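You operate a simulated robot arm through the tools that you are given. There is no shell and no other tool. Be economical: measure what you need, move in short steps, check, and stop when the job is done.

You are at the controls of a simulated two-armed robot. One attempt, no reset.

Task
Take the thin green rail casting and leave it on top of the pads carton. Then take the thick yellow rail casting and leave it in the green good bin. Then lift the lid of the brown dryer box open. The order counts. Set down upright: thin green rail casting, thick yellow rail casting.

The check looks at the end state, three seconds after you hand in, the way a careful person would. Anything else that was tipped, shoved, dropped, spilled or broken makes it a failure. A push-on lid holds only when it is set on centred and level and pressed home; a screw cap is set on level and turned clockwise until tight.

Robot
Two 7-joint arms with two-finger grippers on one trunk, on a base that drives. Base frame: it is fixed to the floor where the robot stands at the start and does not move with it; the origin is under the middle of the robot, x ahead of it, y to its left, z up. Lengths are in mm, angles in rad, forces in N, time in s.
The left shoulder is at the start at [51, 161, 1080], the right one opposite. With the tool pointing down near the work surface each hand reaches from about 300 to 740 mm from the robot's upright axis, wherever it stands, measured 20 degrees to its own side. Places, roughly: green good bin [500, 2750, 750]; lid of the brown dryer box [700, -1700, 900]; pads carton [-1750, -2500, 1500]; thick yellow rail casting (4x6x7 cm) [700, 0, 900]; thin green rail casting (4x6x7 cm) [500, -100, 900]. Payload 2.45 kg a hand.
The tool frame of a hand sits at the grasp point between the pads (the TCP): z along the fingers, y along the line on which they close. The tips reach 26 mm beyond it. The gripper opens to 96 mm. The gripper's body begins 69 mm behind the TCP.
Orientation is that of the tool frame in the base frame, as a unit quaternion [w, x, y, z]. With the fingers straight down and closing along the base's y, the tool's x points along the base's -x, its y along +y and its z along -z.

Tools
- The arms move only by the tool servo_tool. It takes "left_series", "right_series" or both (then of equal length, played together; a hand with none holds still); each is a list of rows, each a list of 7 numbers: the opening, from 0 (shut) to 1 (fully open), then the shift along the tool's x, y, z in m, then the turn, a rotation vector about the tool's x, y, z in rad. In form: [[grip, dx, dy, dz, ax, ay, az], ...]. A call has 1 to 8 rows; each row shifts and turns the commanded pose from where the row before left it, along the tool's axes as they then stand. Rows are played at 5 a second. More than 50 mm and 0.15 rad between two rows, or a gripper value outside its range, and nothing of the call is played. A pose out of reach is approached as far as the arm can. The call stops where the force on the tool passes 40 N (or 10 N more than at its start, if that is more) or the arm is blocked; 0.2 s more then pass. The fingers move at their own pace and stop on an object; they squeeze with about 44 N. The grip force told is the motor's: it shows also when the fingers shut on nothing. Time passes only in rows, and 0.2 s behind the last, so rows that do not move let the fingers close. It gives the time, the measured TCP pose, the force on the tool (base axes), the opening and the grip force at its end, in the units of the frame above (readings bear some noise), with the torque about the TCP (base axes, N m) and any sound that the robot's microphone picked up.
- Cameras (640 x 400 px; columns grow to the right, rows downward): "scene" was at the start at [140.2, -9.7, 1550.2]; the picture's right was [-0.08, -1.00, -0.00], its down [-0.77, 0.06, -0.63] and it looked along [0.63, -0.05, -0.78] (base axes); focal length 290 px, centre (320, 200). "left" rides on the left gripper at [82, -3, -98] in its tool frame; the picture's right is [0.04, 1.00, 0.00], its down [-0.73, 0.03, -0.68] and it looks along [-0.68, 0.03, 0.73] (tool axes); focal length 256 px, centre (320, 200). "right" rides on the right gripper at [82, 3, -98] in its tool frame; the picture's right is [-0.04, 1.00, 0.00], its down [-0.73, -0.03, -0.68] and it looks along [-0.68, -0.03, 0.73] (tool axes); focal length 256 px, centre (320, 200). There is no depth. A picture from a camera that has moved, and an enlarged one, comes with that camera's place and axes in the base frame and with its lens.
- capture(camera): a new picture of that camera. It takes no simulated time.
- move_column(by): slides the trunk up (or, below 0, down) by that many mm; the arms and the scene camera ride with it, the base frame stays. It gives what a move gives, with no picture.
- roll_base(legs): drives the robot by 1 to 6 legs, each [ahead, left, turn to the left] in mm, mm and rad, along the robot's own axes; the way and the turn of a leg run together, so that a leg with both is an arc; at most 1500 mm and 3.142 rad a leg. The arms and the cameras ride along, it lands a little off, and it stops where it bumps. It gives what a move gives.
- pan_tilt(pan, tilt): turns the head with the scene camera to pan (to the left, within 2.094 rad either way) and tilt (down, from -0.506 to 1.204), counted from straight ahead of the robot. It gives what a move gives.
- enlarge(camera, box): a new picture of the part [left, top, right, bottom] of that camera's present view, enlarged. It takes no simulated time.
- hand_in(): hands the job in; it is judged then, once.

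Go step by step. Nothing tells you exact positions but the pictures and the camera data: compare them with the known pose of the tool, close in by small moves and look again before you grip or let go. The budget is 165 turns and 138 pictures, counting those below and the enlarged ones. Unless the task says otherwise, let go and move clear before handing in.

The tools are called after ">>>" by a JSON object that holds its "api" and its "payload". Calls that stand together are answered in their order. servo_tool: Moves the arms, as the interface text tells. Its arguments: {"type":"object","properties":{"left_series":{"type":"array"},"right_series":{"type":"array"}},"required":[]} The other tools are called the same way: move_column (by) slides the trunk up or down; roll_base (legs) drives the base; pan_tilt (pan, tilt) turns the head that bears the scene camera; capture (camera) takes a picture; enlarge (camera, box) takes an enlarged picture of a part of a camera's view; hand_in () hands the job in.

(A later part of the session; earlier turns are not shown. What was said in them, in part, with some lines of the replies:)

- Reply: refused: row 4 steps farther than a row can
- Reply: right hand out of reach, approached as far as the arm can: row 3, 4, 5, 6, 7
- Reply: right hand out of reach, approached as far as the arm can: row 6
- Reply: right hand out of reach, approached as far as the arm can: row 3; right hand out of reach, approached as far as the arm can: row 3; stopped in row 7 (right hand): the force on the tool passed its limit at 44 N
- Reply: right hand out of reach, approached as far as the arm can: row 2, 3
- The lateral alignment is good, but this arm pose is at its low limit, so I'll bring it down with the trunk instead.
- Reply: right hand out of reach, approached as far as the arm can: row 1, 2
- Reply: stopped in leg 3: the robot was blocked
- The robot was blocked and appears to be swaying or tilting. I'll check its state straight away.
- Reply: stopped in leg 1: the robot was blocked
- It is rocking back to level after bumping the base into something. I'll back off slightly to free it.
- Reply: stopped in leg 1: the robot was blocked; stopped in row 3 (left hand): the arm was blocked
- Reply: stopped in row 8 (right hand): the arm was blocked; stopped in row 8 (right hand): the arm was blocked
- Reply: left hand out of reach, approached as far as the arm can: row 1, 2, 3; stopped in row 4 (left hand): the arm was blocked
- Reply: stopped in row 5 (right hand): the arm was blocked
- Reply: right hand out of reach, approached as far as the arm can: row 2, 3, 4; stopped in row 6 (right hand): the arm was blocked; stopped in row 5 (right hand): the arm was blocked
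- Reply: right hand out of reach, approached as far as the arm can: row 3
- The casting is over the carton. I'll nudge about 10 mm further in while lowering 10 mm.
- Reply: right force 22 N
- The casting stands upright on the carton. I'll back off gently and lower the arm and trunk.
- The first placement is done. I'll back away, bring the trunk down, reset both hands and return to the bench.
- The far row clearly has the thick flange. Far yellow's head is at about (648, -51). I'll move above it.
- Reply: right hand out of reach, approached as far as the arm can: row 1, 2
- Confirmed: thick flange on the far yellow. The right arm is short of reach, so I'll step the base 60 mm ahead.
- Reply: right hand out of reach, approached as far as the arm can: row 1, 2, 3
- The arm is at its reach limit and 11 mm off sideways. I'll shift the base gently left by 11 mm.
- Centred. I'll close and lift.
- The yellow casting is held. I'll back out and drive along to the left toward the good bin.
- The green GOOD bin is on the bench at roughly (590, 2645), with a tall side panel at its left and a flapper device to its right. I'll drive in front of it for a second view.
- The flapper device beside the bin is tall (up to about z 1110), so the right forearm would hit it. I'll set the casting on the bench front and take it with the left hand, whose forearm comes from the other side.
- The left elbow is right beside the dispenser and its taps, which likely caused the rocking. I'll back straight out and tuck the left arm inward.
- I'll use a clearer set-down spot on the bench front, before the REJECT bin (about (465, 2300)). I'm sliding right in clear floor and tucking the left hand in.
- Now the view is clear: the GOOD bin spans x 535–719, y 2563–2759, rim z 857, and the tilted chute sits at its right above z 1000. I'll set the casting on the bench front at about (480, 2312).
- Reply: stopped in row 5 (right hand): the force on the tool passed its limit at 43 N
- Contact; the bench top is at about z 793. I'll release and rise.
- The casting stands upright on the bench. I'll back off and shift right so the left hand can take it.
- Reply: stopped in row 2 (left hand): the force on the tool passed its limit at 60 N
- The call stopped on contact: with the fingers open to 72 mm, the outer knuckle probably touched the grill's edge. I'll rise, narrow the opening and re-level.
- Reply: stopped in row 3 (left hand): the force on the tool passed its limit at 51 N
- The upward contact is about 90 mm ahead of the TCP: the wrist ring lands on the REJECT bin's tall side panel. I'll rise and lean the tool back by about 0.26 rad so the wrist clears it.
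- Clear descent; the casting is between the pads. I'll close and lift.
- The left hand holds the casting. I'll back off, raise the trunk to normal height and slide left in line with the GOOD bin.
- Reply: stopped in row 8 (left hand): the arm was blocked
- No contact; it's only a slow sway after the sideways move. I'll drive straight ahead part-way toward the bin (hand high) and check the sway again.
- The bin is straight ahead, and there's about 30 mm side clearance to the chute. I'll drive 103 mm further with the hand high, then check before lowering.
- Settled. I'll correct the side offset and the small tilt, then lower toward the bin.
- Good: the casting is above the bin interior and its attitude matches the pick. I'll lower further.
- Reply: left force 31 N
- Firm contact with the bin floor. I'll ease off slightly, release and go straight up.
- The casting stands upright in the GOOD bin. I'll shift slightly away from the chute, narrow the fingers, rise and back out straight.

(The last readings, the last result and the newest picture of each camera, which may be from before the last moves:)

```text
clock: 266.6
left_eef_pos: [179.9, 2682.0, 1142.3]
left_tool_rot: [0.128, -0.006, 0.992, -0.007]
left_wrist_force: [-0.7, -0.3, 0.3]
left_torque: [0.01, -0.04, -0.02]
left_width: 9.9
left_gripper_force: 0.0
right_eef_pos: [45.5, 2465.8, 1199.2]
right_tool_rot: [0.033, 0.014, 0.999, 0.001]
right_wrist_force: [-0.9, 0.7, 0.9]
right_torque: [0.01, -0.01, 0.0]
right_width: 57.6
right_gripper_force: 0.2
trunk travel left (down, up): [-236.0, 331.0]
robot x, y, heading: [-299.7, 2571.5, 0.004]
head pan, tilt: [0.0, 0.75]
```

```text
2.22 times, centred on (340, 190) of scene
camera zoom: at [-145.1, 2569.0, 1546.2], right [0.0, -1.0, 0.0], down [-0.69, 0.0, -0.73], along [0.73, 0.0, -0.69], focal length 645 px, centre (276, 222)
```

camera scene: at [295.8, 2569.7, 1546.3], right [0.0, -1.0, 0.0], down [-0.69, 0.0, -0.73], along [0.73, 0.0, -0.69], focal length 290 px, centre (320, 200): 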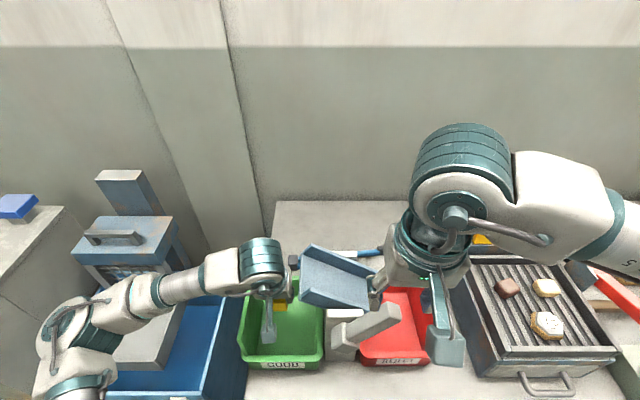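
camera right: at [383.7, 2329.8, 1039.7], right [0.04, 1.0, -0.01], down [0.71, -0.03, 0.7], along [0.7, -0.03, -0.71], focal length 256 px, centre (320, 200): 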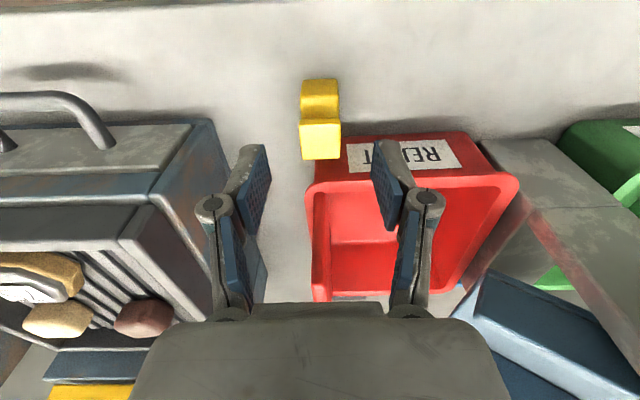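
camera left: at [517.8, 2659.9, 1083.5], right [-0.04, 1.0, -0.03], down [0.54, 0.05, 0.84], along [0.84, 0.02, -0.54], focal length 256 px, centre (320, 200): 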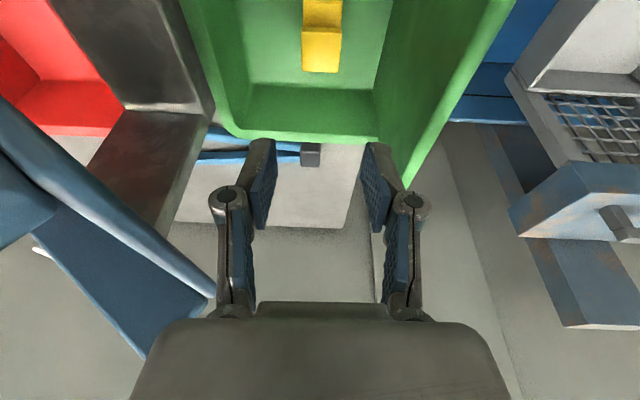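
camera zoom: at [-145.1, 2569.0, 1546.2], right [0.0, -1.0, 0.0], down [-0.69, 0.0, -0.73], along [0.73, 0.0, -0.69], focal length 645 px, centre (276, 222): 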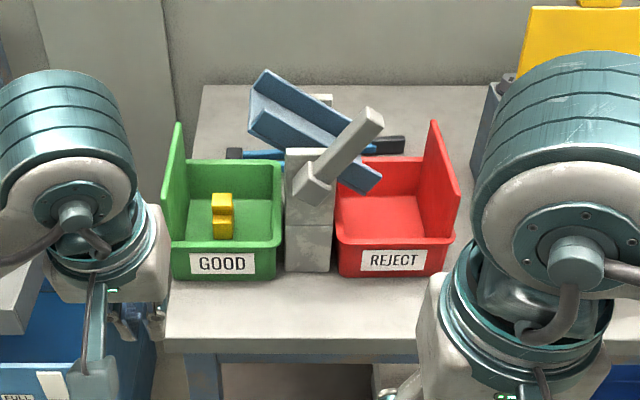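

The yellow casting is upright in the GOOD bin. Next is the dryer box; I'll drive right along the bench, straightening the left tool.

>>> {"api": "servo_tool", "payload": {"left_series": [[0.5, 0, 0, 0, 0, 0.13, 0], [0.5, 0, 0, 0, 0, 0.125, 0]]}}

>>> {"api": "roll_base", "payload": {"legs": [[0, -1400, 0], [0, -1400, 0], [0, -1250, 0]]}}

>>> {"api": "pan_tilt", "payload": {"pan": -0.2, "tilt": 0.6}}

>>> {"api": "capture", "payload": {"camera": "scene"}}

```text
clock: 267.2
left_eef_pos: [177.0, 2681.8, 1142.9]
left_tool_rot: [0.002, -0.004, 1.0, -0.008]
left_wrist_force: [-0.4, -0.5, -0.6]
left_torque: [-0.01, 0.02, -0.01]
left_width: 48.3
left_gripper_force: 0.1
right_eef_pos: [41.2, 2465.0, 1201.6]
right_tool_rot: [0.035, 0.013, 0.999, 0.001]
right_wrist_force: [0.3, 0.8, 0.6]
right_torque: [-0.03, 0.01, 0.03]
right_width: 57.6
right_gripper_force: 0.0
trunk travel left (down, up): [-236.0, 331.0]
robot x, y, heading: [-304.3, 2571.2, 0.004]
head pan, tilt: [0.0, 0.75]
```

```text
clock: 286.6
left_eef_pos: [227.9, -1364.6, 1144.4]
left_tool_rot: [0.003, -0.005, 1.0, -0.011]
left_wrist_force: [-0.4, -0.8, -1.0]
left_torque: [-0.05, 0.04, 0.01]
left_width: 48.0
left_gripper_force: 0.0
right_eef_pos: [91.2, -1580.8, 1201.3]
right_tool_rot: [0.034, 0.013, 0.999, -0.001]
right_wrist_force: [0.0, -0.9, -0.8]
right_torque: [-0.04, -0.01, 0.01]
right_width: 57.6
right_gripper_force: 0.0
trunk travel left (down, up): [-236.0, 331.0]
robot x, y, heading: [-250.9, -1477.3, 0.008]
head pan, tilt: [0.0, 0.75]
```

```text
clock: 287.4
left_eef_pos: [223.0, -1369.0, 1147.5]
left_tool_rot: [0.004, -0.005, 1.0, -0.009]
left_wrist_force: [-0.4, 0.1, 0.0]
left_torque: [0.01, 0.01, -0.02]
left_width: 48.0
left_gripper_force: 0.0
right_eef_pos: [87.7, -1586.2, 1202.8]
right_tool_rot: [0.036, 0.014, 0.999, 0.001]
right_wrist_force: [-0.1, -0.1, -0.6]
right_torque: [0.01, 0.0, -0.08]
right_width: 57.6
right_gripper_force: 0.0
trunk travel left (down, up): [-236.0, 331.0]
robot x, y, heading: [-251.7, -1480.4, 0.008]
head pan, tilt: [-0.201, 0.6]
```

```text
15 pictures are left
camera scene: at [-90.6, -1503.1, 1559.1], right [-0.19, -0.98, 0.0], down [-0.56, 0.11, -0.82], along [0.81, -0.16, -0.57], focal length 290 px, centre (320, 200)
```

scene: 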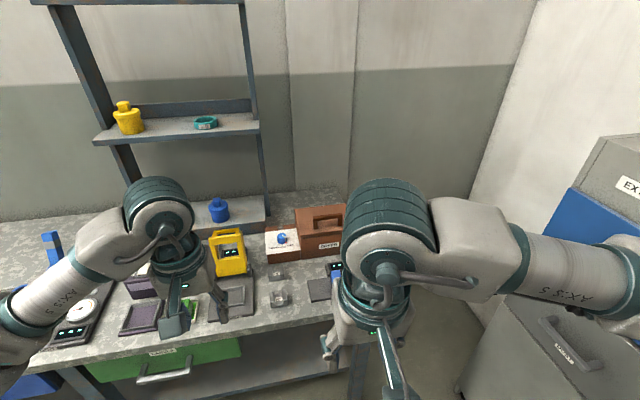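

>>> {"api": "enlarge", "payload": {"camera": "scene", "box": [190, 180, 350, 320]}}

```text
2.86 times, centred on (270, 250) of scene
camera zoom: at [-90.6, -1503.1, 1559.1], right [-0.19, -0.98, 0.0], down [-0.56, 0.11, -0.82], along [0.81, -0.16, -0.57], focal length 829 px, centre (463, 57)
```

zoom: 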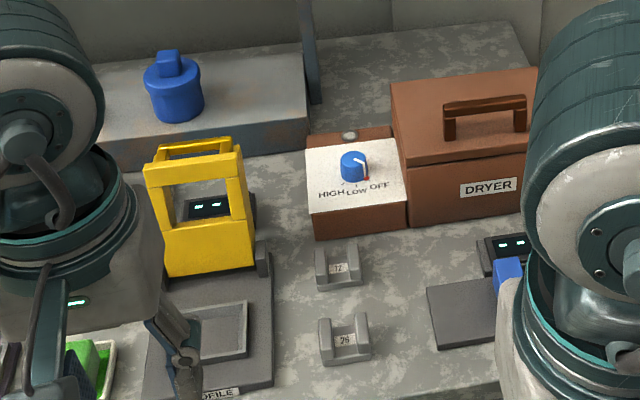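

The DRYER is a brown box at about x 620–781, with a handle bar running left-right near (656, -1678) and bar top at z 966. I'll grip the bar from the front with the tool near-horizontal and the fingers closing vertically, then swing the lid about its rear hinge. First I prepare the right hand's attitude in free space.

>>> {"api": "servo_tool", "payload": {"right_series": [[0.5, -0.045, 0, 0, 0, 0, 0], [0.5, -0.045, 0, 0, 0, 0, 0], [0.5, -0.045, 0, 0, 0, -0.14, 0], [0.5, -0.02, 0, 0, 0, -0.147, 0], [0.5, 0, 0, 0, 0, -0.147, 0], [0.5, 0, 0, 0, 0, -0.147, 0], [0.5, 0, 0, 0, 0, -0.147, 0]], "left_series": [[0.5, 0.04, 0, 0, 0, 0, 0], [0.5, 0.04, 0, 0, 0, 0, 0], [0.5, 0.04, 0, 0, 0, 0, 0], [0.5, 0.02, 0, 0, 0, 0, 0], [0.5, 0, 0, 0, 0, 0, 0], [0.5, 0, 0, 0, 0, 0, 0], [0.5, 0, 0, 0, 0, 0, 0]]}}

>>> {"api": "servo_tool", "payload": {"right_series": [[0.5, 0, 0, 0, 0, -0.147, 0], [0.5, 0, 0, 0, 0, -0.147, 0], [0.5, 0, 0, 0, 0, -0.147, 0], [0.5, 0, 0, 0, 0, -0.147, 0], [0.5, 0, 0, 0, 0, 0, 0.143], [0.5, 0, 0, 0, 0, 0, 0.143], [0.5, 0, 0, 0, 0, 0, 0.143], [0.5, 0, 0, 0, 0, 0, 0.143]]}}

>>> {"api": "servo_tool", "payload": {"right_series": [[0.5, 0, 0, 0, 0, 0, 0.143], [0.5, 0, 0, 0, 0, 0, 0.143], [0.5, 0, 0, 0, 0, 0, 0.143], [0.5, 0, 0, 0, 0, 0, 0.143], [0.5, 0, 0, 0, 0, 0, 0.143], [0.5, 0, 0, 0, 0, 0, 0.143], [0.5, 0, 0, 0, 0, 0, 0.141]]}}

```text
clock: 289.0
left_eef_pos: [84.2, -1367.5, 1144.1]
left_tool_rot: [0.004, -0.006, 1.0, -0.01]
left_wrist_force: [-0.5, -0.4, -1.2]
left_torque: [0.02, 0.02, 0.02]
left_width: 48.0
left_gripper_force: 0.1
right_eef_pos: [228.4, -1630.1, 1206.0]
right_tool_rot: [0.391, 0.013, 0.92, -0.005]
right_wrist_force: [-0.1, 0.2, 0.1]
right_torque: [-0.02, -0.01, 0.0]
right_width: 47.9
right_gripper_force: 0.1
right hand out of reach, approached as far as the arm can: row 1, 2, 3
trunk travel left (down, up): [-236.0, 331.0]
robot x, y, heading: [-254.3, -1477.7, 0.007]
head pan, tilt: [-0.201, 0.6]
```

```text
clock: 290.8
left_eef_pos: [85.7, -1367.6, 1144.8]
left_tool_rot: [0.004, -0.005, 1.0, -0.011]
left_wrist_force: [-0.4, 0.1, -0.1]
left_torque: [0.0, 0.02, 0.01]
left_width: 47.9
left_gripper_force: 0.0
right_eef_pos: [226.7, -1629.0, 1206.3]
right_tool_rot: [0.616, 0.228, 0.734, 0.173]
right_wrist_force: [-0.5, -0.7, 0.5]
right_torque: [-0.02, 0.01, 0.0]
right_width: 48.0
right_gripper_force: 0.1
trunk travel left (down, up): [-236.0, 331.0]
robot x, y, heading: [-249.7, -1479.1, 0.008]
head pan, tilt: [-0.201, 0.6]
```

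```text
clock: 292.4
left_eef_pos: [85.2, -1367.6, 1144.0]
left_tool_rot: [0.005, -0.006, 1.0, -0.009]
left_wrist_force: [0.7, 0.1, 0.3]
left_torque: [0.01, 0.0, -0.01]
left_width: 47.9
left_gripper_force: 0.1
right_eef_pos: [228.3, -1629.2, 1205.5]
right_tool_rot: [0.458, 0.551, 0.536, 0.447]
right_wrist_force: [-0.5, -0.1, -0.5]
right_torque: [-0.01, 0.01, -0.05]
right_width: 47.8
right_gripper_force: 0.0
trunk travel left (down, up): [-236.0, 331.0]
robot x, y, heading: [-249.9, -1481.4, 0.004]
head pan, tilt: [-0.201, 0.6]
```

The attitude is right (tool forward, closing vertically). I'll drive to 110 mm short of the handle and lower to its height.

>>> {"api": "roll_base", "payload": {"legs": [[0, -49, 0], [290, 0, 0]]}}

>>> {"api": "servo_tool", "payload": {"right_series": [[0.5, 0, -0.045, 0.008, 0, 0, 0], [0.5, 0, -0.045, 0.008, 0, 0, 0], [0.5, 0, -0.045, 0.008, 0, 0, 0], [0.5, 0, -0.045, 0.008, 0, 0, 0], [0.5, 0, -0.03, 0.006, 0, 0, 0], [0.5, 0, 0, 0, 0, 0, 0]]}}

>>> {"api": "capture", "payload": {"camera": "scene"}}

>>> {"api": "capture", "payload": {"camera": "right"}}

```text
clock: 294.9
left_eef_pos: [370.8, -1437.9, 1145.7]
left_tool_rot: [0.005, -0.005, 1.0, -0.001]
left_wrist_force: [0.6, 0.2, 0.1]
left_torque: [0.05, 0.0, 0.01]
left_width: 48.0
left_gripper_force: 0.0
right_eef_pos: [513.4, -1699.3, 1201.9]
right_tool_rot: [0.451, 0.555, 0.532, 0.453]
right_wrist_force: [0.4, -0.2, -0.9]
right_torque: [0.04, 0.02, 0.09]
right_width: 47.8
right_gripper_force: 0.0
trunk travel left (down, up): [-236.0, 331.0]
robot x, y, heading: [32.7, -1530.1, 0.007]
head pan, tilt: [-0.201, 0.6]
```

```text
clock: 296.3
left_eef_pos: [364.6, -1419.4, 1145.2]
left_tool_rot: [0.007, -0.006, 1.0, -0.011]
left_wrist_force: [-0.1, -1.5, 0.3]
left_torque: [0.02, -0.04, -0.02]
left_width: 48.1
left_gripper_force: 0.0
right_eef_pos: [527.8, -1671.5, 999.7]
right_tool_rot: [0.458, 0.551, 0.535, 0.448]
right_wrist_force: [0.6, 0.0, -0.3]
right_torque: [-0.01, 0.01, 0.04]
right_width: 47.7
right_gripper_force: 0.1
right hand out of reach, approached as far as the arm can: row 2, 3, 4
trunk travel left (down, up): [-236.0, 331.0]
robot x, y, heading: [31.6, -1534.0, 0.005]
head pan, tilt: [-0.201, 0.6]
```

```text
13 pictures are left
camera scene: at [193.2, -1544.1, 1559.5], right [-0.19, -0.98, 0.01], down [-0.56, 0.1, -0.82], along [0.81, -0.16, -0.57], focal length 290 px, centre (320, 200)
```

scene: 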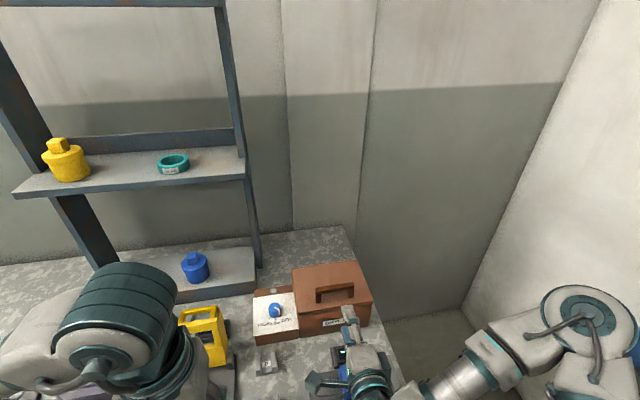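

```text
12 pictures are left
camera right: at [433.2, -1587.9, 1020.6], right [0.18, -0.05, 0.98], down [-0.69, -0.72, 0.09], along [0.7, -0.7, -0.16], focal length 256 px, centre (320, 200)
```

right: 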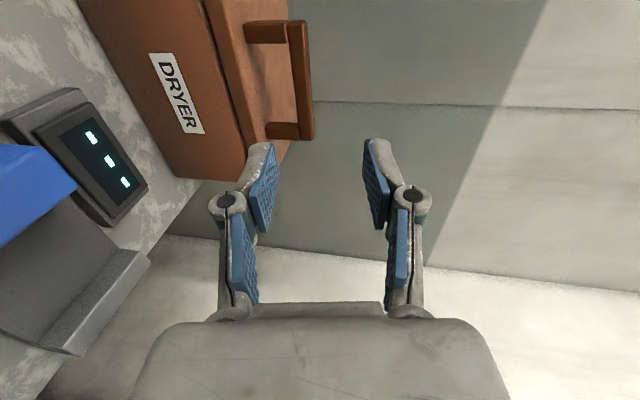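

The bar is at about x 660, y -1633…-1717, z 948–968, and the lid top is at z 910. I'll lower by the trunk to bar height, set a 40 mm opening and creep ahead.

>>> {"api": "move_column", "payload": {"by": -38}}

>>> {"api": "servo_tool", "payload": {"right_series": [[0.42, 0, 0, 0, 0, 0, 0], [0.42, 0, 0, 0, 0, 0, 0], [0.42, 0, 0, 0, 0, 0, 0], [0.42, 0, 0, 0, 0, 0, 0]]}}

>>> {"api": "roll_base", "payload": {"legs": [[80, 0, 0]]}}

>>> {"api": "capture", "payload": {"camera": "right"}}

```text
clock: 297.1
left_eef_pos: [364.4, -1407.6, 1107.6]
left_tool_rot: [0.008, -0.005, 1.0, -0.014]
left_wrist_force: [-0.7, -0.2, 0.2]
left_torque: [-0.03, -0.04, -0.01]
left_width: 48.0
left_gripper_force: 0.1
right_eef_pos: [531.8, -1659.6, 944.6]
right_tool_rot: [0.45, 0.557, 0.545, 0.436]
right_wrist_force: [-1.5, -0.2, 0.8]
right_torque: [-0.02, 0.03, 0.01]
right_width: 48.1
right_gripper_force: 0.0
trunk travel left (down, up): [-198.0, 369.0]
robot x, y, heading: [36.4, -1533.4, 0.013]
head pan, tilt: [-0.201, 0.6]
```

```text
clock: 298.3
left_eef_pos: [363.7, -1425.1, 1108.0]
left_tool_rot: [0.008, -0.002, 1.0, -0.01]
left_wrist_force: [-0.2, 0.4, 0.1]
left_torque: [-0.01, -0.04, 0.01]
left_width: 48.1
left_gripper_force: 0.0
right_eef_pos: [530.6, -1677.8, 944.0]
right_tool_rot: [0.45, 0.56, 0.542, 0.437]
right_wrist_force: [0.2, 0.4, -0.2]
right_torque: [0.03, 0.04, -0.01]
right_width: 40.3
right_gripper_force: 0.1
trunk travel left (down, up): [-198.0, 369.0]
robot x, y, heading: [31.5, -1540.9, 0.004]
head pan, tilt: [-0.201, 0.6]
stopped in row 4 (right hand): the arm was blocked; the commanded pose is now the measured one
```

```text
clock: 299.3
left_eef_pos: [444.9, -1388.3, 1103.3]
left_tool_rot: [0.007, -0.006, 1.0, -0.023]
left_wrist_force: [1.7, 0.1, 0.2]
left_torque: [0.0, 0.08, 0.0]
left_width: 48.1
left_gripper_force: 0.1
right_eef_pos: [612.4, -1644.7, 947.3]
right_tool_rot: [0.456, 0.553, 0.549, 0.43]
right_wrist_force: [0.8, 0.1, -0.9]
right_torque: [-0.04, -0.04, -0.03]
right_width: 40.5
right_gripper_force: 0.1
trunk travel left (down, up): [-198.0, 369.0]
robot x, y, heading: [115.0, -1534.6, 0.012]
head pan, tilt: [-0.201, 0.6]
```

```text
11 pictures are left
camera right: at [519.3, -1561.1, 968.9], right [0.21, -0.02, 0.98], down [-0.69, -0.71, 0.14], along [0.69, -0.7, -0.17], focal length 256 px, centre (320, 200)
```

right: 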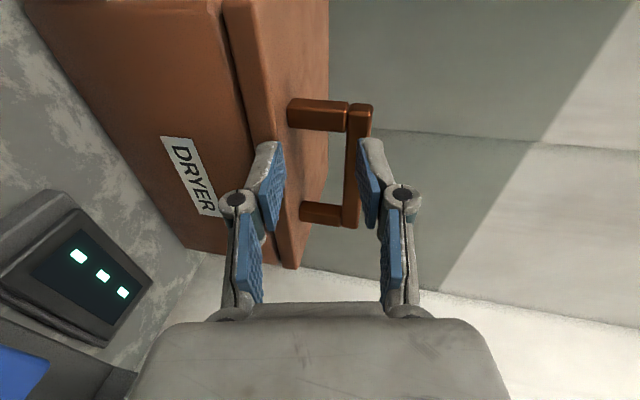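

The bar is about 15 mm above the finger axis. I'll raise the hand, let the sway settle, and re-check.

>>> {"api": "servo_tool", "payload": {"right_series": [[0.42, 0, 0.016, 0, 0, 0, 0], [0.42, 0, 0, 0, 0, 0, 0], [0.42, 0, 0, 0, 0, 0, 0], [0.42, 0, 0, 0, 0, 0, 0], [0.42, 0, 0, 0, 0, 0, 0], [0.42, 0, 0, 0, 0, 0, 0], [0.42, 0, 0, 0, 0, 0, 0], [0.42, 0, 0, 0, 0, 0, 0]]}}

>>> {"api": "servo_tool", "payload": {"right_series": [[0.42, 0, 0, 0, 0, 0, 0], [0.42, 0, 0, 0, 0, 0, 0], [0.42, 0, 0, 0, 0, 0, 0], [0.42, 0, 0, 0, 0, 0, 0], [0.42, 0, 0, 0, 0, 0, 0], [0.42, 0, 0, 0, 0, 0, 0], [0.42, 0, 0, 0, 0, 0, 0], [0.42, 0, 0, 0, 0, 0, 0]]}}

>>> {"api": "servo_tool", "payload": {"right_series": [[0.42, 0, 0, 0, 0, 0, 0], [0.42, 0, 0, 0, 0, 0, 0], [0.42, 0, 0, 0, 0, 0, 0], [0.42, 0, 0, 0, 0, 0, 0], [0.42, 0, 0, 0, 0, 0, 0], [0.42, 0, 0, 0, 0, 0, 0], [0.42, 0, 0, 0, 0, 0, 0], [0.42, 0, 0, 0, 0, 0, 0]]}}

```text
clock: 301.1
left_eef_pos: [441.1, -1395.7, 1106.7]
left_tool_rot: [0.009, -0.006, 1.0, -0.019]
left_wrist_force: [-0.1, -0.1, -0.9]
left_torque: [0.0, 0.02, 0.02]
left_width: 48.2
left_gripper_force: 0.0
right_eef_pos: [617.5, -1648.2, 963.7]
right_tool_rot: [0.455, 0.554, 0.546, 0.434]
right_wrist_force: [0.0, 0.8, 0.7]
right_torque: [0.0, 0.03, -0.04]
right_width: 40.2
right_gripper_force: 0.0
right hand out of reach, approached as far as the arm can: row 1
trunk travel left (down, up): [-198.0, 369.0]
robot x, y, heading: [112.5, -1530.6, 0.009]
head pan, tilt: [-0.201, 0.6]
```

```text
clock: 302.9
left_eef_pos: [441.1, -1407.0, 1108.3]
left_tool_rot: [0.009, -0.005, 1.0, -0.014]
left_wrist_force: [0.5, -0.8, -0.4]
left_torque: [-0.01, 0.01, 0.0]
left_width: 47.8
left_gripper_force: 0.0
right_eef_pos: [618.4, -1658.2, 962.1]
right_tool_rot: [0.452, 0.556, 0.544, 0.436]
right_wrist_force: [0.1, 0.0, 0.3]
right_torque: [0.0, 0.03, 0.0]
right_width: 40.2
right_gripper_force: 0.0
trunk travel left (down, up): [-198.0, 369.0]
robot x, y, heading: [112.8, -1530.5, 0.012]
head pan, tilt: [-0.201, 0.6]
```

```text
clock: 304.7
left_eef_pos: [440.0, -1413.5, 1108.7]
left_tool_rot: [0.009, -0.005, 1.0, -0.012]
left_wrist_force: [-0.4, 0.3, 0.7]
left_torque: [0.0, -0.04, -0.03]
left_width: 48.0
left_gripper_force: 0.0
right_eef_pos: [618.0, -1663.8, 962.0]
right_tool_rot: [0.452, 0.558, 0.543, 0.436]
right_wrist_force: [0.7, -0.4, -0.4]
right_torque: [0.01, -0.03, 0.04]
right_width: 40.4
right_gripper_force: 0.1
trunk travel left (down, up): [-198.0, 369.0]
robot x, y, heading: [116.4, -1532.5, 0.009]
head pan, tilt: [-0.201, 0.6]
```

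>>> {"api": "servo_tool", "payload": {"right_series": [[0.42, 0, 0.003, 0.014, 0, 0, 0], [0.42, 0, 0.003, 0.014, 0, 0, 0], [0.42, 0, 0, 0, 0, 0, 0], [0.42, 0, 0, 0, 0, 0, 0], [0.42, 0, 0, 0, 0, 0, 0]]}}

>>> {"api": "capture", "payload": {"camera": "right"}}

```text
clock: 305.9
left_eef_pos: [440.1, -1407.5, 1108.3]
left_tool_rot: [0.009, -0.006, 1.0, -0.014]
left_wrist_force: [0.8, -0.5, -0.8]
left_torque: [0.0, -0.02, 0.01]
left_width: 47.6
left_gripper_force: 0.2
right_eef_pos: [646.9, -1660.0, 963.4]
right_tool_rot: [0.452, 0.556, 0.544, 0.437]
right_wrist_force: [0.4, -0.1, 0.1]
right_torque: [0.01, 0.0, -0.01]
right_width: 40.2
right_gripper_force: 0.1
trunk travel left (down, up): [-198.0, 369.0]
robot x, y, heading: [114.4, -1532.6, 0.008]
head pan, tilt: [-0.201, 0.6]
```

```text
10 pictures are left
camera right: at [553.0, -1576.3, 984.9], right [0.21, -0.04, 0.98], down [-0.69, -0.71, 0.12], along [0.69, -0.7, -0.18], focal length 256 px, centre (320, 200)
```

right: 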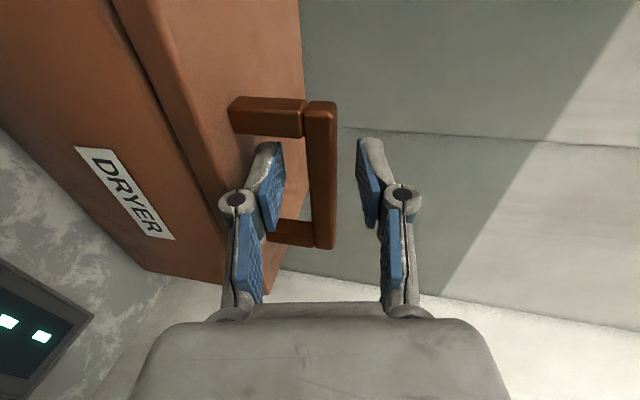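

The bar is between the fingers. I'll close on it.

>>> {"api": "servo_tool", "payload": {"right_series": [[0.1, 0, 0, 0, 0, 0, 0], [0.05, 0, 0, 0, 0, 0, 0], [0.05, 0, 0, 0, 0, 0, 0], [0.05, 0, 0, 0, 0, 0, 0]]}}

```text
clock: 306.9
left_eef_pos: [440.2, -1405.2, 1107.0]
left_tool_rot: [0.009, -0.006, 1.0, -0.016]
left_wrist_force: [-0.1, -0.1, -0.3]
left_torque: [-0.01, -0.03, -0.02]
left_width: 48.0
left_gripper_force: 0.0
right_eef_pos: [646.1, -1656.6, 963.3]
right_tool_rot: [0.453, 0.555, 0.544, 0.438]
right_wrist_force: [7.4, 14.1, 8.2]
right_torque: [1.2, -0.69, 1.14]
right_width: 15.4
right_gripper_force: 41.1
trunk travel left (down, up): [-198.0, 369.0]
robot x, y, heading: [116.2, -1533.2, 0.006]
head pan, tilt: [-0.201, 0.6]
```

Gripped (15 mm bar). Now I'll swing along the hinge arc in small rotating steps.

>>> {"api": "servo_tool", "payload": {"right_series": [[0.05, 0, 0.01, 0.0036, 0.07, 0, 0], [0.05, 0, 0.01, 0.0036, 0.07, 0, 0], [0.05, 0, 0.01, 0.0036, 0.07, 0, 0], [0.05, 0, 0.01, 0.0036, 0.07, 0, 0]]}}

>>> {"api": "capture", "payload": {"camera": "scene"}}

```text
clock: 307.9
left_eef_pos: [435.3, -1404.9, 1110.1]
left_tool_rot: [0.011, -0.006, 1.0, -0.016]
left_wrist_force: [0.3, 0.1, -0.3]
left_torque: [0.02, 0.01, -0.02]
left_width: 48.2
left_gripper_force: 0.0
right_eef_pos: [669.0, -1656.0, 999.5]
right_tool_rot: [0.373, 0.611, 0.6, 0.357]
right_wrist_force: [-17.2, 17.7, 17.8]
right_torque: [-1.01, -0.64, 0.19]
right_width: 15.3
right_gripper_force: 41.7
trunk travel left (down, up): [-198.0, 369.0]
robot x, y, heading: [116.0, -1532.0, 0.008]
head pan, tilt: [-0.201, 0.6]
```

```text
9 pictures are left
camera scene: at [299.0, -1541.1, 1520.0], right [-0.19, -0.98, 0.01], down [-0.55, 0.1, -0.83], along [0.81, -0.16, -0.56], focal length 290 px, centre (320, 200)
```

scene: 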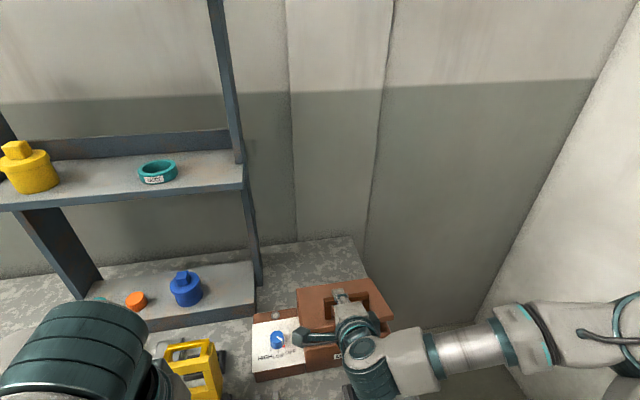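

The lid is opening and follows the arc. I'll continue with a slightly corrected hinge estimate.

>>> {"api": "servo_tool", "payload": {"right_series": [[0.05, 0, 0.0127, -0.0007, 0.1, 0, 0], [0.05, 0, 0.0146, 0.0028, 0.1, 0, 0], [0.05, 0, 0.0146, 0.0028, 0.1, 0, 0], [0.05, 0, 0.0146, 0.0028, 0.1, 0, 0]]}}

```text
clock: 308.9
left_eef_pos: [440.5, -1403.9, 1107.8]
left_tool_rot: [0.009, -0.004, 1.0, -0.017]
left_wrist_force: [0.0, -0.1, 0.3]
left_torque: [-0.01, -0.01, -0.04]
left_width: 48.0
left_gripper_force: 0.0
right_eef_pos: [710.6, -1657.7, 1035.3]
right_tool_rot: [0.241, 0.674, 0.66, 0.229]
right_wrist_force: [1.1, 20.5, 6.4]
right_torque: [-0.68, -0.7, 0.72]
right_width: 15.6
right_gripper_force: 41.1
trunk travel left (down, up): [-198.0, 369.0]
robot x, y, heading: [114.4, -1529.5, 0.009]
head pan, tilt: [-0.201, 0.6]
```

>>> {"api": "servo_tool", "payload": {"right_series": [[0.05, 0, 0.0146, 0.0028, 0.1, 0, 0], [0.05, 0, 0.0146, 0.0028, 0.1, 0, 0], [0.05, 0, 0.0146, 0.0028, 0.1, 0, 0]]}}

>>> {"api": "capture", "payload": {"camera": "scene"}}

```text
clock: 309.7
left_eef_pos: [441.6, -1407.1, 1108.2]
left_tool_rot: [0.009, -0.006, 1.0, -0.016]
left_wrist_force: [0.3, -0.9, -0.9]
left_torque: [0.03, 0.0, 0.01]
left_width: 48.0
left_gripper_force: 0.1
right_eef_pos: [748.9, -1698.1, 1048.5]
right_tool_rot: [0.153, 0.698, 0.684, 0.146]
right_wrist_force: [3.9, 32.4, -1.5]
right_torque: [0.08, -0.52, 0.25]
right_width: 16.2
right_gripper_force: 33.6
right hand out of reach, approached as far as the arm can: row 2, 3
trunk travel left (down, up): [-198.0, 369.0]
robot x, y, heading: [115.8, -1534.1, 0.009]
head pan, tilt: [-0.201, 0.6]
```

```text
8 pictures are left
camera scene: at [309.4, -1542.2, 1518.1], right [-0.19, -0.98, 0.01], down [-0.56, 0.1, -0.82], along [0.81, -0.16, -0.57], focal length 290 px, centre (320, 200)
```

scene: 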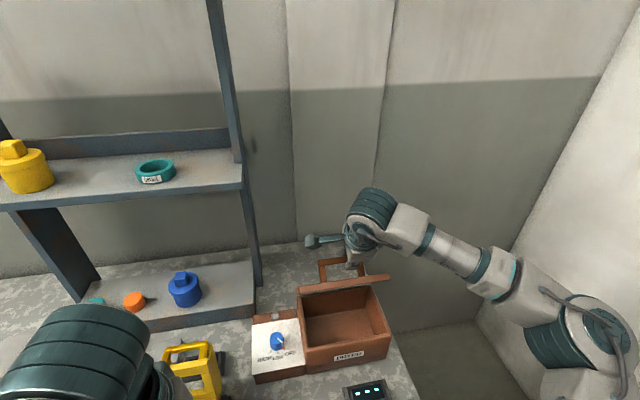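

The lid is about 55° open, and the right arm is at its reach limit. I'll loosen the grip so the bar can pivot and push it onward by creeping the base ahead.

>>> {"api": "servo_tool", "payload": {"right_series": [[0.3, 0, 0, 0, 0, 0, 0], [0.3, 0, 0, 0, 0, 0, 0]]}}

>>> {"api": "roll_base", "payload": {"legs": [[35, 0, 0]]}}

>>> {"api": "capture", "payload": {"camera": "scene"}}

```text
clock: 310.3
left_eef_pos: [441.8, -1405.0, 1106.9]
left_tool_rot: [0.008, -0.005, 1.0, -0.016]
left_wrist_force: [0.1, 0.7, 0.2]
left_torque: [0.0, 0.02, 0.01]
left_width: 47.9
left_gripper_force: 0.0
right_eef_pos: [749.0, -1697.6, 1047.2]
right_tool_rot: [0.155, 0.7, 0.682, 0.145]
right_wrist_force: [3.0, 24.2, -6.8]
right_torque: [0.55, -0.26, -0.09]
right_width: 29.4
right_gripper_force: 0.7
trunk travel left (down, up): [-198.0, 369.0]
robot x, y, heading: [114.0, -1532.8, 0.007]
head pan, tilt: [-0.201, 0.6]
```

```text
clock: 311.2
left_eef_pos: [475.9, -1404.4, 1107.8]
left_tool_rot: [0.009, -0.006, 1.0, -0.016]
left_wrist_force: [0.4, -1.5, -0.2]
left_torque: [0.0, 0.01, -0.02]
left_width: 48.2
left_gripper_force: 0.1
right_eef_pos: [783.0, -1697.6, 1047.3]
right_tool_rot: [0.156, 0.7, 0.682, 0.145]
right_wrist_force: [-0.8, 17.1, -1.3]
right_torque: [0.27, -0.03, -0.21]
right_width: 29.9
right_gripper_force: 0.6
trunk travel left (down, up): [-198.0, 369.0]
robot x, y, heading: [149.5, -1530.4, 0.006]
head pan, tilt: [-0.201, 0.6]
```

```text
7 pictures are left
camera scene: at [345.0, -1541.3, 1518.2], right [-0.19, -0.98, 0.01], down [-0.56, 0.1, -0.82], along [0.81, -0.16, -0.57], focal length 290 px, centre (320, 200)
```

scene: 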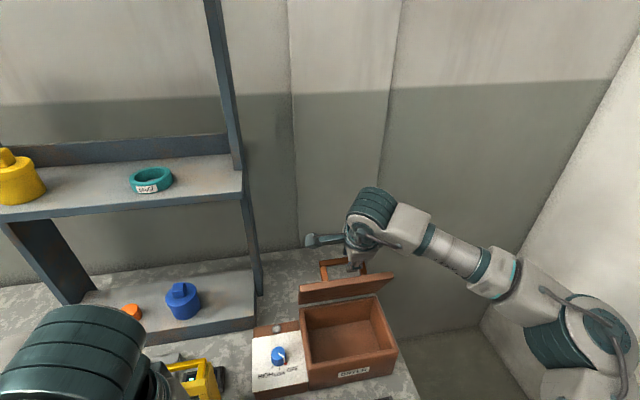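

It's working: the lid is around 70°. I'll relieve the side contact with the handle leg and creep further.

>>> {"api": "servo_tool", "payload": {"right_series": [[0.3, 0.012, 0, 0, 0, 0, 0], [0.3, 0, 0, 0, 0, 0, 0]]}}

>>> {"api": "roll_base", "payload": {"legs": [[35, 0, 0]]}}

>>> {"api": "capture", "payload": {"camera": "scene"}}

```text
clock: 311.8
left_eef_pos: [470.8, -1407.4, 1109.6]
left_tool_rot: [0.01, -0.006, 1.0, -0.014]
left_wrist_force: [-0.2, -0.9, 0.6]
left_torque: [-0.03, 0.04, 0.0]
left_width: 48.1
left_gripper_force: 0.0
right_eef_pos: [780.2, -1698.6, 1050.9]
right_tool_rot: [0.156, 0.7, 0.682, 0.147]
right_wrist_force: [-0.5, 14.0, -5.6]
right_torque: [0.28, 0.01, -0.14]
right_width: 30.8
right_gripper_force: 1.2
right hand out of reach, approached as far as the arm can: row 1
trunk travel left (down, up): [-198.0, 369.0]
robot x, y, heading: [148.0, -1533.9, 0.009]
head pan, tilt: [-0.201, 0.6]
```

```text
clock: 312.7
left_eef_pos: [498.3, -1409.5, 1111.2]
left_tool_rot: [0.012, -0.005, 1.0, -0.013]
left_wrist_force: [-0.3, -2.1, -0.1]
left_torque: [0.13, 0.06, -0.01]
left_width: 48.1
left_gripper_force: 0.0
right_eef_pos: [807.3, -1698.0, 1053.1]
right_tool_rot: [0.154, 0.699, 0.682, 0.154]
right_wrist_force: [-1.1, 16.6, 6.3]
right_torque: [0.3, 0.16, -0.11]
right_width: 28.2
right_gripper_force: 0.0
trunk travel left (down, up): [-198.0, 369.0]
robot x, y, heading: [177.2, -1529.7, 0.009]
head pan, tilt: [-0.201, 0.6]
```

```text
6 pictures are left
camera scene: at [369.1, -1516.0, 1520.5], right [-0.19, -0.98, 0.02], down [-0.56, 0.09, -0.83], along [0.81, -0.17, -0.56], focal length 290 px, centre (320, 200)
```

scene: 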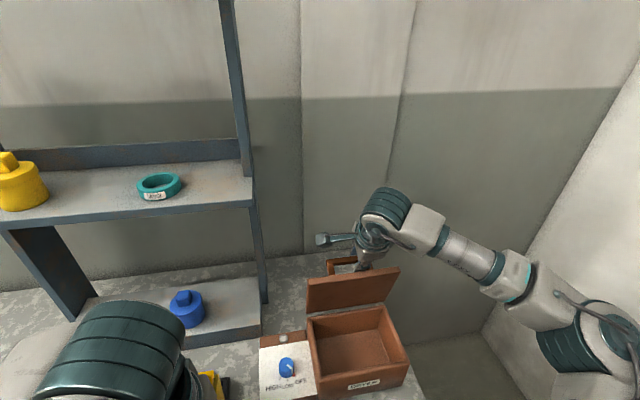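

The lid is around 80° now. One more small creep should bring it past upright.

>>> {"api": "roll_base", "payload": {"legs": [[30, 0, 0]]}}

>>> {"api": "servo_tool", "payload": {"right_series": [[0.3, 0, 0.008, 0.0, 0.05, 0, 0], [0.3, 0, 0.008, 0.0, 0.05, 0, 0], [0.3, 0, 0, 0, 0, 0, 0]]}}

>>> {"api": "capture", "payload": {"camera": "scene"}}

```text
clock: 313.3
left_eef_pos: [483.9, -1461.7, 1115.3]
left_tool_rot: [0.018, -0.011, 1.0, 0.015]
left_wrist_force: [0.0, -0.6, 0.5]
left_torque: [0.04, -0.07, -0.02]
left_width: 47.7
left_gripper_force: 0.0
right_eef_pos: [790.0, -1698.9, 1053.4]
right_tool_rot: [0.117, 0.671, 0.704, 0.203]
right_wrist_force: [3.5, 109.4, -11.5]
right_torque: [1.24, -0.5, -1.88]
right_width: 28.1
right_gripper_force: 0.0
trunk travel left (down, up): [-198.0, 369.0]
robot x, y, heading: [179.1, -1526.9, 0.015]
head pan, tilt: [-0.201, 0.6]
stopped in leg 1: the force on the tool passed its limit at 87 N (the readings are from after the stop); the commanded pose is now the measured one
```

```text
clock: 314.1
left_eef_pos: [488.2, -1458.8, 1114.0]
left_tool_rot: [0.016, -0.009, 1.0, 0.013]
left_wrist_force: [-0.4, 0.8, -0.5]
left_torque: [0.01, -0.02, 0.02]
left_width: 47.9
left_gripper_force: 0.0
right_eef_pos: [807.7, -1698.3, 1056.1]
right_tool_rot: [0.084, 0.678, 0.713, 0.162]
right_wrist_force: [3.4, 112.5, -34.3]
right_torque: [1.75, -1.18, -2.02]
right_width: 30.7
right_gripper_force: 1.1
trunk travel left (down, up): [-198.0, 369.0]
robot x, y, heading: [173.4, -1528.2, 0.008]
head pan, tilt: [-0.201, 0.6]
```

```text
5 pictures are left
camera scene: at [382.2, -1484.5, 1516.6], right [-0.19, -0.98, 0.04], down [-0.57, 0.08, -0.82], along [0.8, -0.18, -0.57], focal length 290 px, centre (320, 200)
```

scene: 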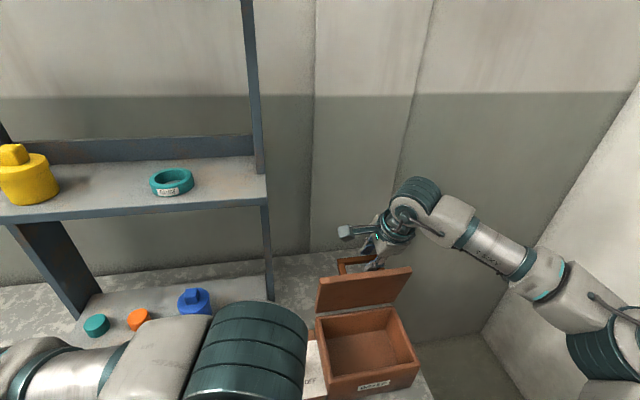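

There's a large side force against the handle leg, and the base seems to be at the bench. I'll open the fingers and ease the hand sideways (+y) to relieve it.

>>> {"api": "servo_tool", "payload": {"right_series": [[0.6, 0.01, 0, 0, 0, 0, 0], [0.6, 0.01, 0, 0, 0, 0, 0], [0.6, 0.01, 0, 0, 0, 0, 0]]}}

```text
clock: 314.9
left_eef_pos: [485.8, -1472.7, 1117.6]
left_tool_rot: [0.017, -0.008, 1.0, 0.018]
left_wrist_force: [0.0, -0.7, 0.3]
left_torque: [-0.01, -0.04, 0.01]
left_width: 48.0
left_gripper_force: 0.1
right_eef_pos: [804.2, -1698.9, 1062.4]
right_tool_rot: [0.089, 0.689, 0.7, 0.164]
right_wrist_force: [0.8, 39.5, -2.5]
right_torque: [0.74, -0.27, -0.96]
right_width: 56.6
right_gripper_force: 0.1
trunk travel left (down, up): [-198.0, 369.0]
robot x, y, heading: [174.9, -1531.1, 0.006]
head pan, tilt: [-0.201, 0.6]
```

>>> {"api": "servo_tool", "payload": {"right_series": [[0.6, 0.01, 0, 0, 0, 0, 0], [0.6, 0.01, 0, 0, 0, 0, 0], [0.6, 0.005, 0, 0, 0, 0, 0], [0.6, 0, 0, 0, 0, 0, 0]]}}

>>> {"api": "enlarge", "payload": {"camera": "scene", "box": [280, 170, 480, 400]}}

```text
clock: 315.9
left_eef_pos: [486.3, -1471.5, 1117.2]
left_tool_rot: [0.018, -0.009, 1.0, 0.018]
left_wrist_force: [0.4, -0.8, 0.6]
left_torque: [0.01, 0.0, -0.04]
left_width: 48.2
left_gripper_force: 0.0
right_eef_pos: [806.7, -1688.4, 1063.0]
right_tool_rot: [0.089, 0.69, 0.7, 0.16]
right_wrist_force: [-0.3, 0.2, -1.1]
right_torque: [-0.03, -0.03, -0.01]
right_width: 57.8
right_gripper_force: 0.3
right hand out of reach, approached as far as the arm can: row 2, 3
trunk travel left (down, up): [-198.0, 369.0]
robot x, y, heading: [172.2, -1526.0, 0.006]
head pan, tilt: [-0.201, 0.6]
```

```text
1.74 times, centred on (380, 285) of scene
camera zoom: at [368.1, -1524.1, 1520.1], right [-0.19, -0.98, 0.01], down [-0.56, 0.1, -0.82], along [0.81, -0.17, -0.57], focal length 505 px, centre (216, 52)
```

zoom: 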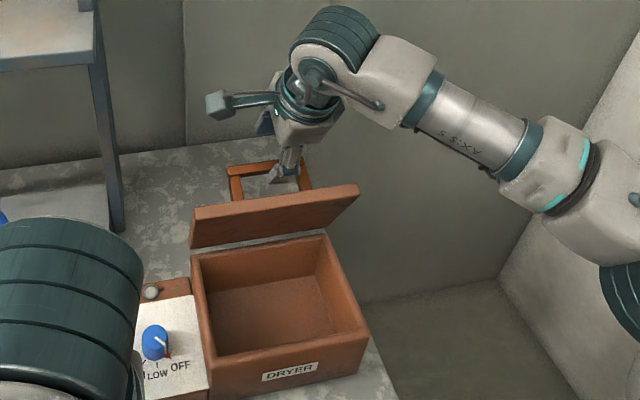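

The hand force is now zero and the lid stays up by itself at roughly 75°. I'll narrow the fingers slightly and withdraw upward out of the handle.

>>> {"api": "servo_tool", "payload": {"right_series": [[0.42, 0, 0, 0, 0, 0, 0], [0.42, 0, 0.007, -0.02, 0, 0, 0], [0.42, 0, 0.007, -0.02, 0, 0, 0], [0.42, 0, 0.007, -0.02, 0, 0, 0], [0.42, 0, 0.005, -0.02, 0, 0, 0]]}}

```text
clock: 317.1
left_eef_pos: [486.9, -1472.7, 1117.8]
left_tool_rot: [0.018, -0.009, 1.0, 0.018]
left_wrist_force: [0.5, -0.2, 0.1]
left_torque: [0.02, 0.0, 0.02]
left_width: 47.8
left_gripper_force: 0.0
right_eef_pos: [801.7, -1723.3, 1126.9]
right_tool_rot: [0.089, 0.69, 0.7, 0.161]
right_wrist_force: [-0.4, -0.1, -0.6]
right_torque: [-0.01, 0.0, -0.03]
right_width: 40.4
right_gripper_force: 0.0
right hand out of reach, approached as far as the arm can: row 2, 3, 4, 5
trunk travel left (down, up): [-198.0, 369.0]
robot x, y, heading: [178.2, -1523.2, 0.009]
head pan, tilt: [-0.201, 0.6]
```

>>> {"api": "move_column", "payload": {"by": 60}}

>>> {"api": "roll_base", "payload": {"legs": [[-120, 0, 0]]}}

>>> {"api": "capture", "payload": {"camera": "scene"}}

```text
clock: 318.1
left_eef_pos: [487.4, -1473.1, 1177.2]
left_tool_rot: [0.015, -0.009, 1.0, 0.018]
left_wrist_force: [1.0, -0.1, 0.7]
left_torque: [0.02, 0.0, -0.02]
left_width: 47.9
left_gripper_force: 0.1
right_eef_pos: [778.4, -1723.1, 1229.1]
right_tool_rot: [0.115, 0.684, 0.695, 0.187]
right_wrist_force: [0.2, 0.5, 0.5]
right_torque: [0.04, 0.0, -0.01]
right_width: 40.5
right_gripper_force: 0.1
trunk travel left (down, up): [-258.0, 309.0]
robot x, y, heading: [173.6, -1524.4, 0.007]
head pan, tilt: [-0.201, 0.6]
```

```text
clock: 319.4
left_eef_pos: [366.9, -1490.0, 1177.1]
left_tool_rot: [0.018, -0.008, 1.0, 0.024]
left_wrist_force: [-0.7, -0.8, -0.1]
left_torque: [0.0, -0.07, 0.03]
left_width: 47.7
left_gripper_force: 0.2
right_eef_pos: [657.6, -1743.4, 1227.2]
right_tool_rot: [0.111, 0.685, 0.694, 0.191]
right_wrist_force: [0.6, -0.8, 0.3]
right_torque: [0.1, 0.01, 0.02]
right_width: 40.2
right_gripper_force: 0.1
trunk travel left (down, up): [-258.0, 309.0]
robot x, y, heading: [54.3, -1528.7, 0.01]
head pan, tilt: [-0.201, 0.6]
```

```text
3 pictures are left
camera scene: at [201.8, -1560.9, 1581.6], right [-0.19, -0.98, -0.01], down [-0.56, 0.12, -0.82], along [0.81, -0.16, -0.57], focal length 290 px, centre (320, 200)
```

scene: 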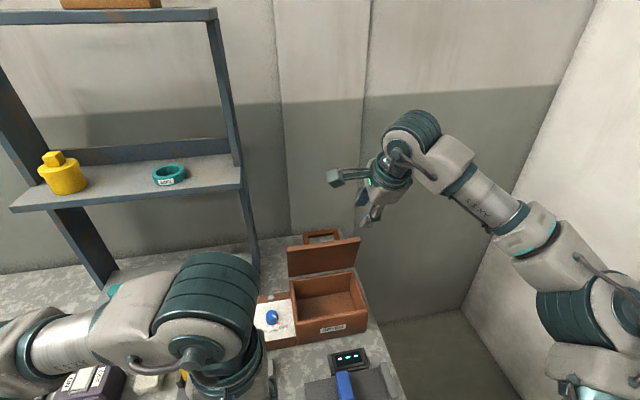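

The lid stays open on its own at about 80°. I'll give it a gentle extra push past upright with the closed fingers from the inside. First I position the hand in front of it.

>>> {"api": "servo_tool", "payload": {"right_series": [[0.0, 0.02, -0.0155, 0.04, 0, 0, 0], [0.0, 0.02, -0.0155, 0.04, 0, 0, 0], [0.0, 0.01, -0.0155, 0.042, 0, 0, 0], [0.0, 0, -0.0155, 0.042, 0, 0, 0], [0.0, 0, 0, 0, 0, 0, 0], [0.0, 0, 0, 0, 0, 0, 0]]}}

>>> {"api": "servo_tool", "payload": {"right_series": [[0.0, 0, 0, 0, 0, 0, 0], [0.0, 0, 0, 0, 0, 0, 0], [0.0, 0, 0, 0, 0, 0, 0], [0.0, 0, 0, 0, 0, 0, 0], [0.0, 0, 0, 0, 0, 0, 0], [0.0, 0, 0, 0, 0, 0, 0]]}}

```text
clock: 320.8
left_eef_pos: [361.5, -1468.9, 1177.9]
left_tool_rot: [0.02, -0.008, 1.0, 0.015]
left_wrist_force: [0.2, 0.4, 1.1]
left_torque: [-0.02, 0.06, -0.01]
left_width: 47.9
left_gripper_force: 0.0
right_eef_pos: [664.6, -1652.3, 1061.8]
right_tool_rot: [0.12, 0.683, 0.695, 0.188]
right_wrist_force: [0.3, 0.0, 0.2]
right_torque: [-0.04, -0.04, -0.02]
right_width: 0.1
right_gripper_force: 28.5
trunk travel left (down, up): [-258.0, 309.0]
robot x, y, heading: [55.7, -1531.6, 0.004]
head pan, tilt: [-0.201, 0.6]
```

```text
clock: 322.1
left_eef_pos: [363.5, -1492.4, 1178.8]
left_tool_rot: [0.02, -0.007, 1.0, 0.023]
left_wrist_force: [-0.1, -0.6, 0.0]
left_torque: [0.04, 0.0, -0.01]
left_width: 47.9
left_gripper_force: 0.1
right_eef_pos: [664.9, -1673.5, 1060.0]
right_tool_rot: [0.112, 0.686, 0.692, 0.193]
right_wrist_force: [0.7, -0.8, -0.1]
right_torque: [0.07, -0.01, 0.0]
right_width: 0.0
right_gripper_force: 29.2
trunk travel left (down, up): [-258.0, 309.0]
robot x, y, heading: [54.2, -1531.8, 0.005]
head pan, tilt: [-0.201, 0.6]
```

>>> {"api": "servo_tool", "payload": {"right_series": [[0.0, 0, -0.0052, 0.014, 0, 0, 0], [0.0, 0, 0, 0, 0, 0, 0]]}}

>>> {"api": "roll_base", "payload": {"legs": [[75, 0, 0]]}}

>>> {"api": "roll_base", "payload": {"legs": [[30, 0, 0]]}}

>>> {"api": "capture", "payload": {"camera": "scene"}}

```text
clock: 322.8
left_eef_pos: [362.4, -1481.1, 1178.2]
left_tool_rot: [0.019, -0.007, 1.0, 0.019]
left_wrist_force: [0.2, -0.3, 0.4]
left_torque: [0.02, 0.05, 0.04]
left_width: 48.2
left_gripper_force: 0.1
right_eef_pos: [665.2, -1663.8, 1047.4]
right_tool_rot: [0.116, 0.684, 0.694, 0.191]
right_wrist_force: [0.2, 0.3, 0.3]
right_torque: [0.01, 0.02, -0.03]
right_width: 0.2
right_gripper_force: 28.2
trunk travel left (down, up): [-258.0, 309.0]
robot x, y, heading: [52.8, -1529.2, 0.008]
head pan, tilt: [-0.201, 0.6]
```

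```text
clock: 323.8
left_eef_pos: [437.3, -1488.3, 1178.0]
left_tool_rot: [0.019, -0.006, 1.0, 0.022]
left_wrist_force: [0.7, -0.6, 0.1]
left_torque: [0.01, 0.05, 0.0]
left_width: 48.1
left_gripper_force: 0.1
right_eef_pos: [740.3, -1670.2, 1045.6]
right_tool_rot: [0.113, 0.686, 0.693, 0.192]
right_wrist_force: [0.4, 0.4, 0.4]
right_torque: [0.03, 0.02, -0.01]
right_width: 0.1
right_gripper_force: 28.5
trunk travel left (down, up): [-258.0, 309.0]
robot x, y, heading: [131.6, -1530.4, 0.006]
head pan, tilt: [-0.201, 0.6]
```

```text
clock: 324.6
left_eef_pos: [459.8, -1487.3, 1180.0]
left_tool_rot: [0.023, -0.007, 1.0, 0.02]
left_wrist_force: [-0.3, -1.1, 0.1]
left_torque: [-0.03, 0.0, -0.06]
left_width: 48.0
left_gripper_force: 0.1
right_eef_pos: [764.4, -1669.1, 1050.8]
right_tool_rot: [0.117, 0.685, 0.692, 0.194]
right_wrist_force: [-0.7, -0.2, -0.2]
right_torque: [0.03, 0.0, 0.01]
right_width: 0.0
right_gripper_force: 28.6
trunk travel left (down, up): [-258.0, 309.0]
robot x, y, heading: [158.6, -1534.4, 0.006]
head pan, tilt: [-0.201, 0.6]
```

```text
2 pictures are left
camera scene: at [299.0, -1553.9, 1582.9], right [-0.2, -0.98, 0.0], down [-0.55, 0.11, -0.82], along [0.81, -0.16, -0.57], focal length 290 px, centre (320, 200)
```

scene: 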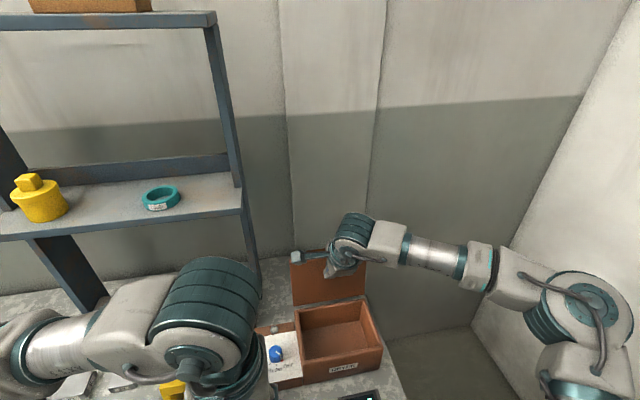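

The lid is now around upright or beyond. One last small nudge, then I'll withdraw straight up and back.

>>> {"api": "roll_base", "payload": {"legs": [[15, 0, 0]]}}

>>> {"api": "roll_base", "payload": {"legs": [[-60, 0, 0]]}}

>>> {"api": "servo_tool", "payload": {"right_series": [[0.0, 0, 0.0155, -0.04, 0, 0, 0], [0.0, 0, 0.0155, -0.04, 0, 0, 0], [0.0, 0, 0.0155, -0.04, 0, 0, 0]]}}

>>> {"api": "roll_base", "payload": {"legs": [[-200, 0, 0]]}}

>>> {"api": "enlarge", "payload": {"camera": "scene", "box": [200, 180, 440, 380]}}

```text
clock: 325.4
left_eef_pos: [472.4, -1488.3, 1182.1]
left_tool_rot: [0.023, -0.006, 0.999, 0.022]
left_wrist_force: [1.1, -0.1, 0.4]
left_torque: [0.03, 0.0, -0.03]
left_width: 48.0
left_gripper_force: 0.1
right_eef_pos: [776.6, -1670.3, 1051.3]
right_tool_rot: [0.117, 0.686, 0.692, 0.194]
right_wrist_force: [-0.2, -0.9, -0.3]
right_torque: [0.0, -0.01, 0.01]
right_width: 0.2
right_gripper_force: 27.8
trunk travel left (down, up): [-258.0, 309.0]
robot x, y, heading: [169.8, -1532.2, 0.004]
head pan, tilt: [-0.201, 0.6]
```

```text
clock: 326.4
left_eef_pos: [410.8, -1497.1, 1180.1]
left_tool_rot: [0.023, -0.006, 0.999, 0.024]
left_wrist_force: [-0.4, -0.2, 0.7]
left_torque: [0.0, 0.01, 0.03]
left_width: 48.0
left_gripper_force: 0.0
right_eef_pos: [716.1, -1676.2, 1050.2]
right_tool_rot: [0.115, 0.685, 0.692, 0.197]
right_wrist_force: [-0.5, 0.3, -0.8]
right_torque: [-0.06, -0.01, -0.03]
right_width: 0.1
right_gripper_force: 28.4
trunk travel left (down, up): [-258.0, 309.0]
robot x, y, heading: [111.4, -1531.7, 0.004]
head pan, tilt: [-0.201, 0.6]
```

```text
clock: 327.2
left_eef_pos: [402.5, -1493.3, 1184.1]
left_tool_rot: [0.028, -0.005, 0.999, 0.023]
left_wrist_force: [0.7, 0.6, -0.1]
left_torque: [-0.01, -0.01, 0.0]
left_width: 48.0
left_gripper_force: 0.1
right_eef_pos: [699.3, -1688.7, 1182.5]
right_tool_rot: [0.118, 0.684, 0.692, 0.199]
right_wrist_force: [-0.6, -0.3, 0.4]
right_torque: [-0.04, -0.03, 0.0]
right_width: 0.0
right_gripper_force: 28.6
trunk travel left (down, up): [-258.0, 309.0]
robot x, y, heading: [113.9, -1528.5, 0.003]
head pan, tilt: [-0.201, 0.6]
```

```text
clock: 328.8
left_eef_pos: [207.9, -1488.2, 1181.8]
left_tool_rot: [0.026, -0.009, 0.999, 0.021]
left_wrist_force: [-0.7, 0.0, 0.7]
left_torque: [-0.04, 0.03, -0.02]
left_width: 47.9
left_gripper_force: 0.1
right_eef_pos: [502.7, -1681.1, 1181.2]
right_tool_rot: [0.118, 0.683, 0.693, 0.197]
right_wrist_force: [0.3, 1.0, 0.4]
right_torque: [-0.03, 0.0, -0.02]
right_width: 0.0
right_gripper_force: 28.3
trunk travel left (down, up): [-258.0, 309.0]
robot x, y, heading: [-84.4, -1527.2, 0.006]
head pan, tilt: [-0.201, 0.6]
```

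```text
2.00 times, centred on (320, 280) of scene
camera zoom: at [61.3, -1533.2, 1581.9], right [-0.19, -0.98, 0.01], down [-0.56, 0.1, -0.82], along [0.81, -0.16, -0.57], focal length 580 px, centre (320, 40)
```

zoom: 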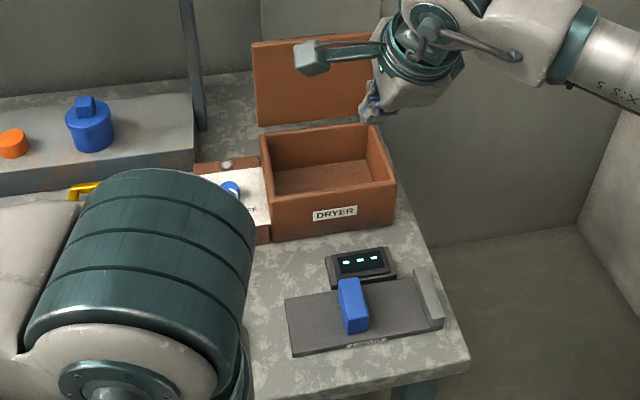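

The dryer lid is wide open and stays up, and both hands are empty and clear of everything. I'm handing in now.

>>> {"api": "hand_in", "payload": {}}

```text
The job is handed in.
```

I put the thin green casting upright on the pads carton, then the thick yellow casting upright in the GOOD bin, then opened the dryer lid, and handed the job in. The lid was past upright and holding by itself when I last saw it.

Along the way, the left hand bumped the REJECT bin's side panel twice, at about 60 N and 51 N. The right hand also pressed sideways on the dryer's handle at about 110 N. I saw nothing tipped or moved, but I did not re-check every object before handing in.
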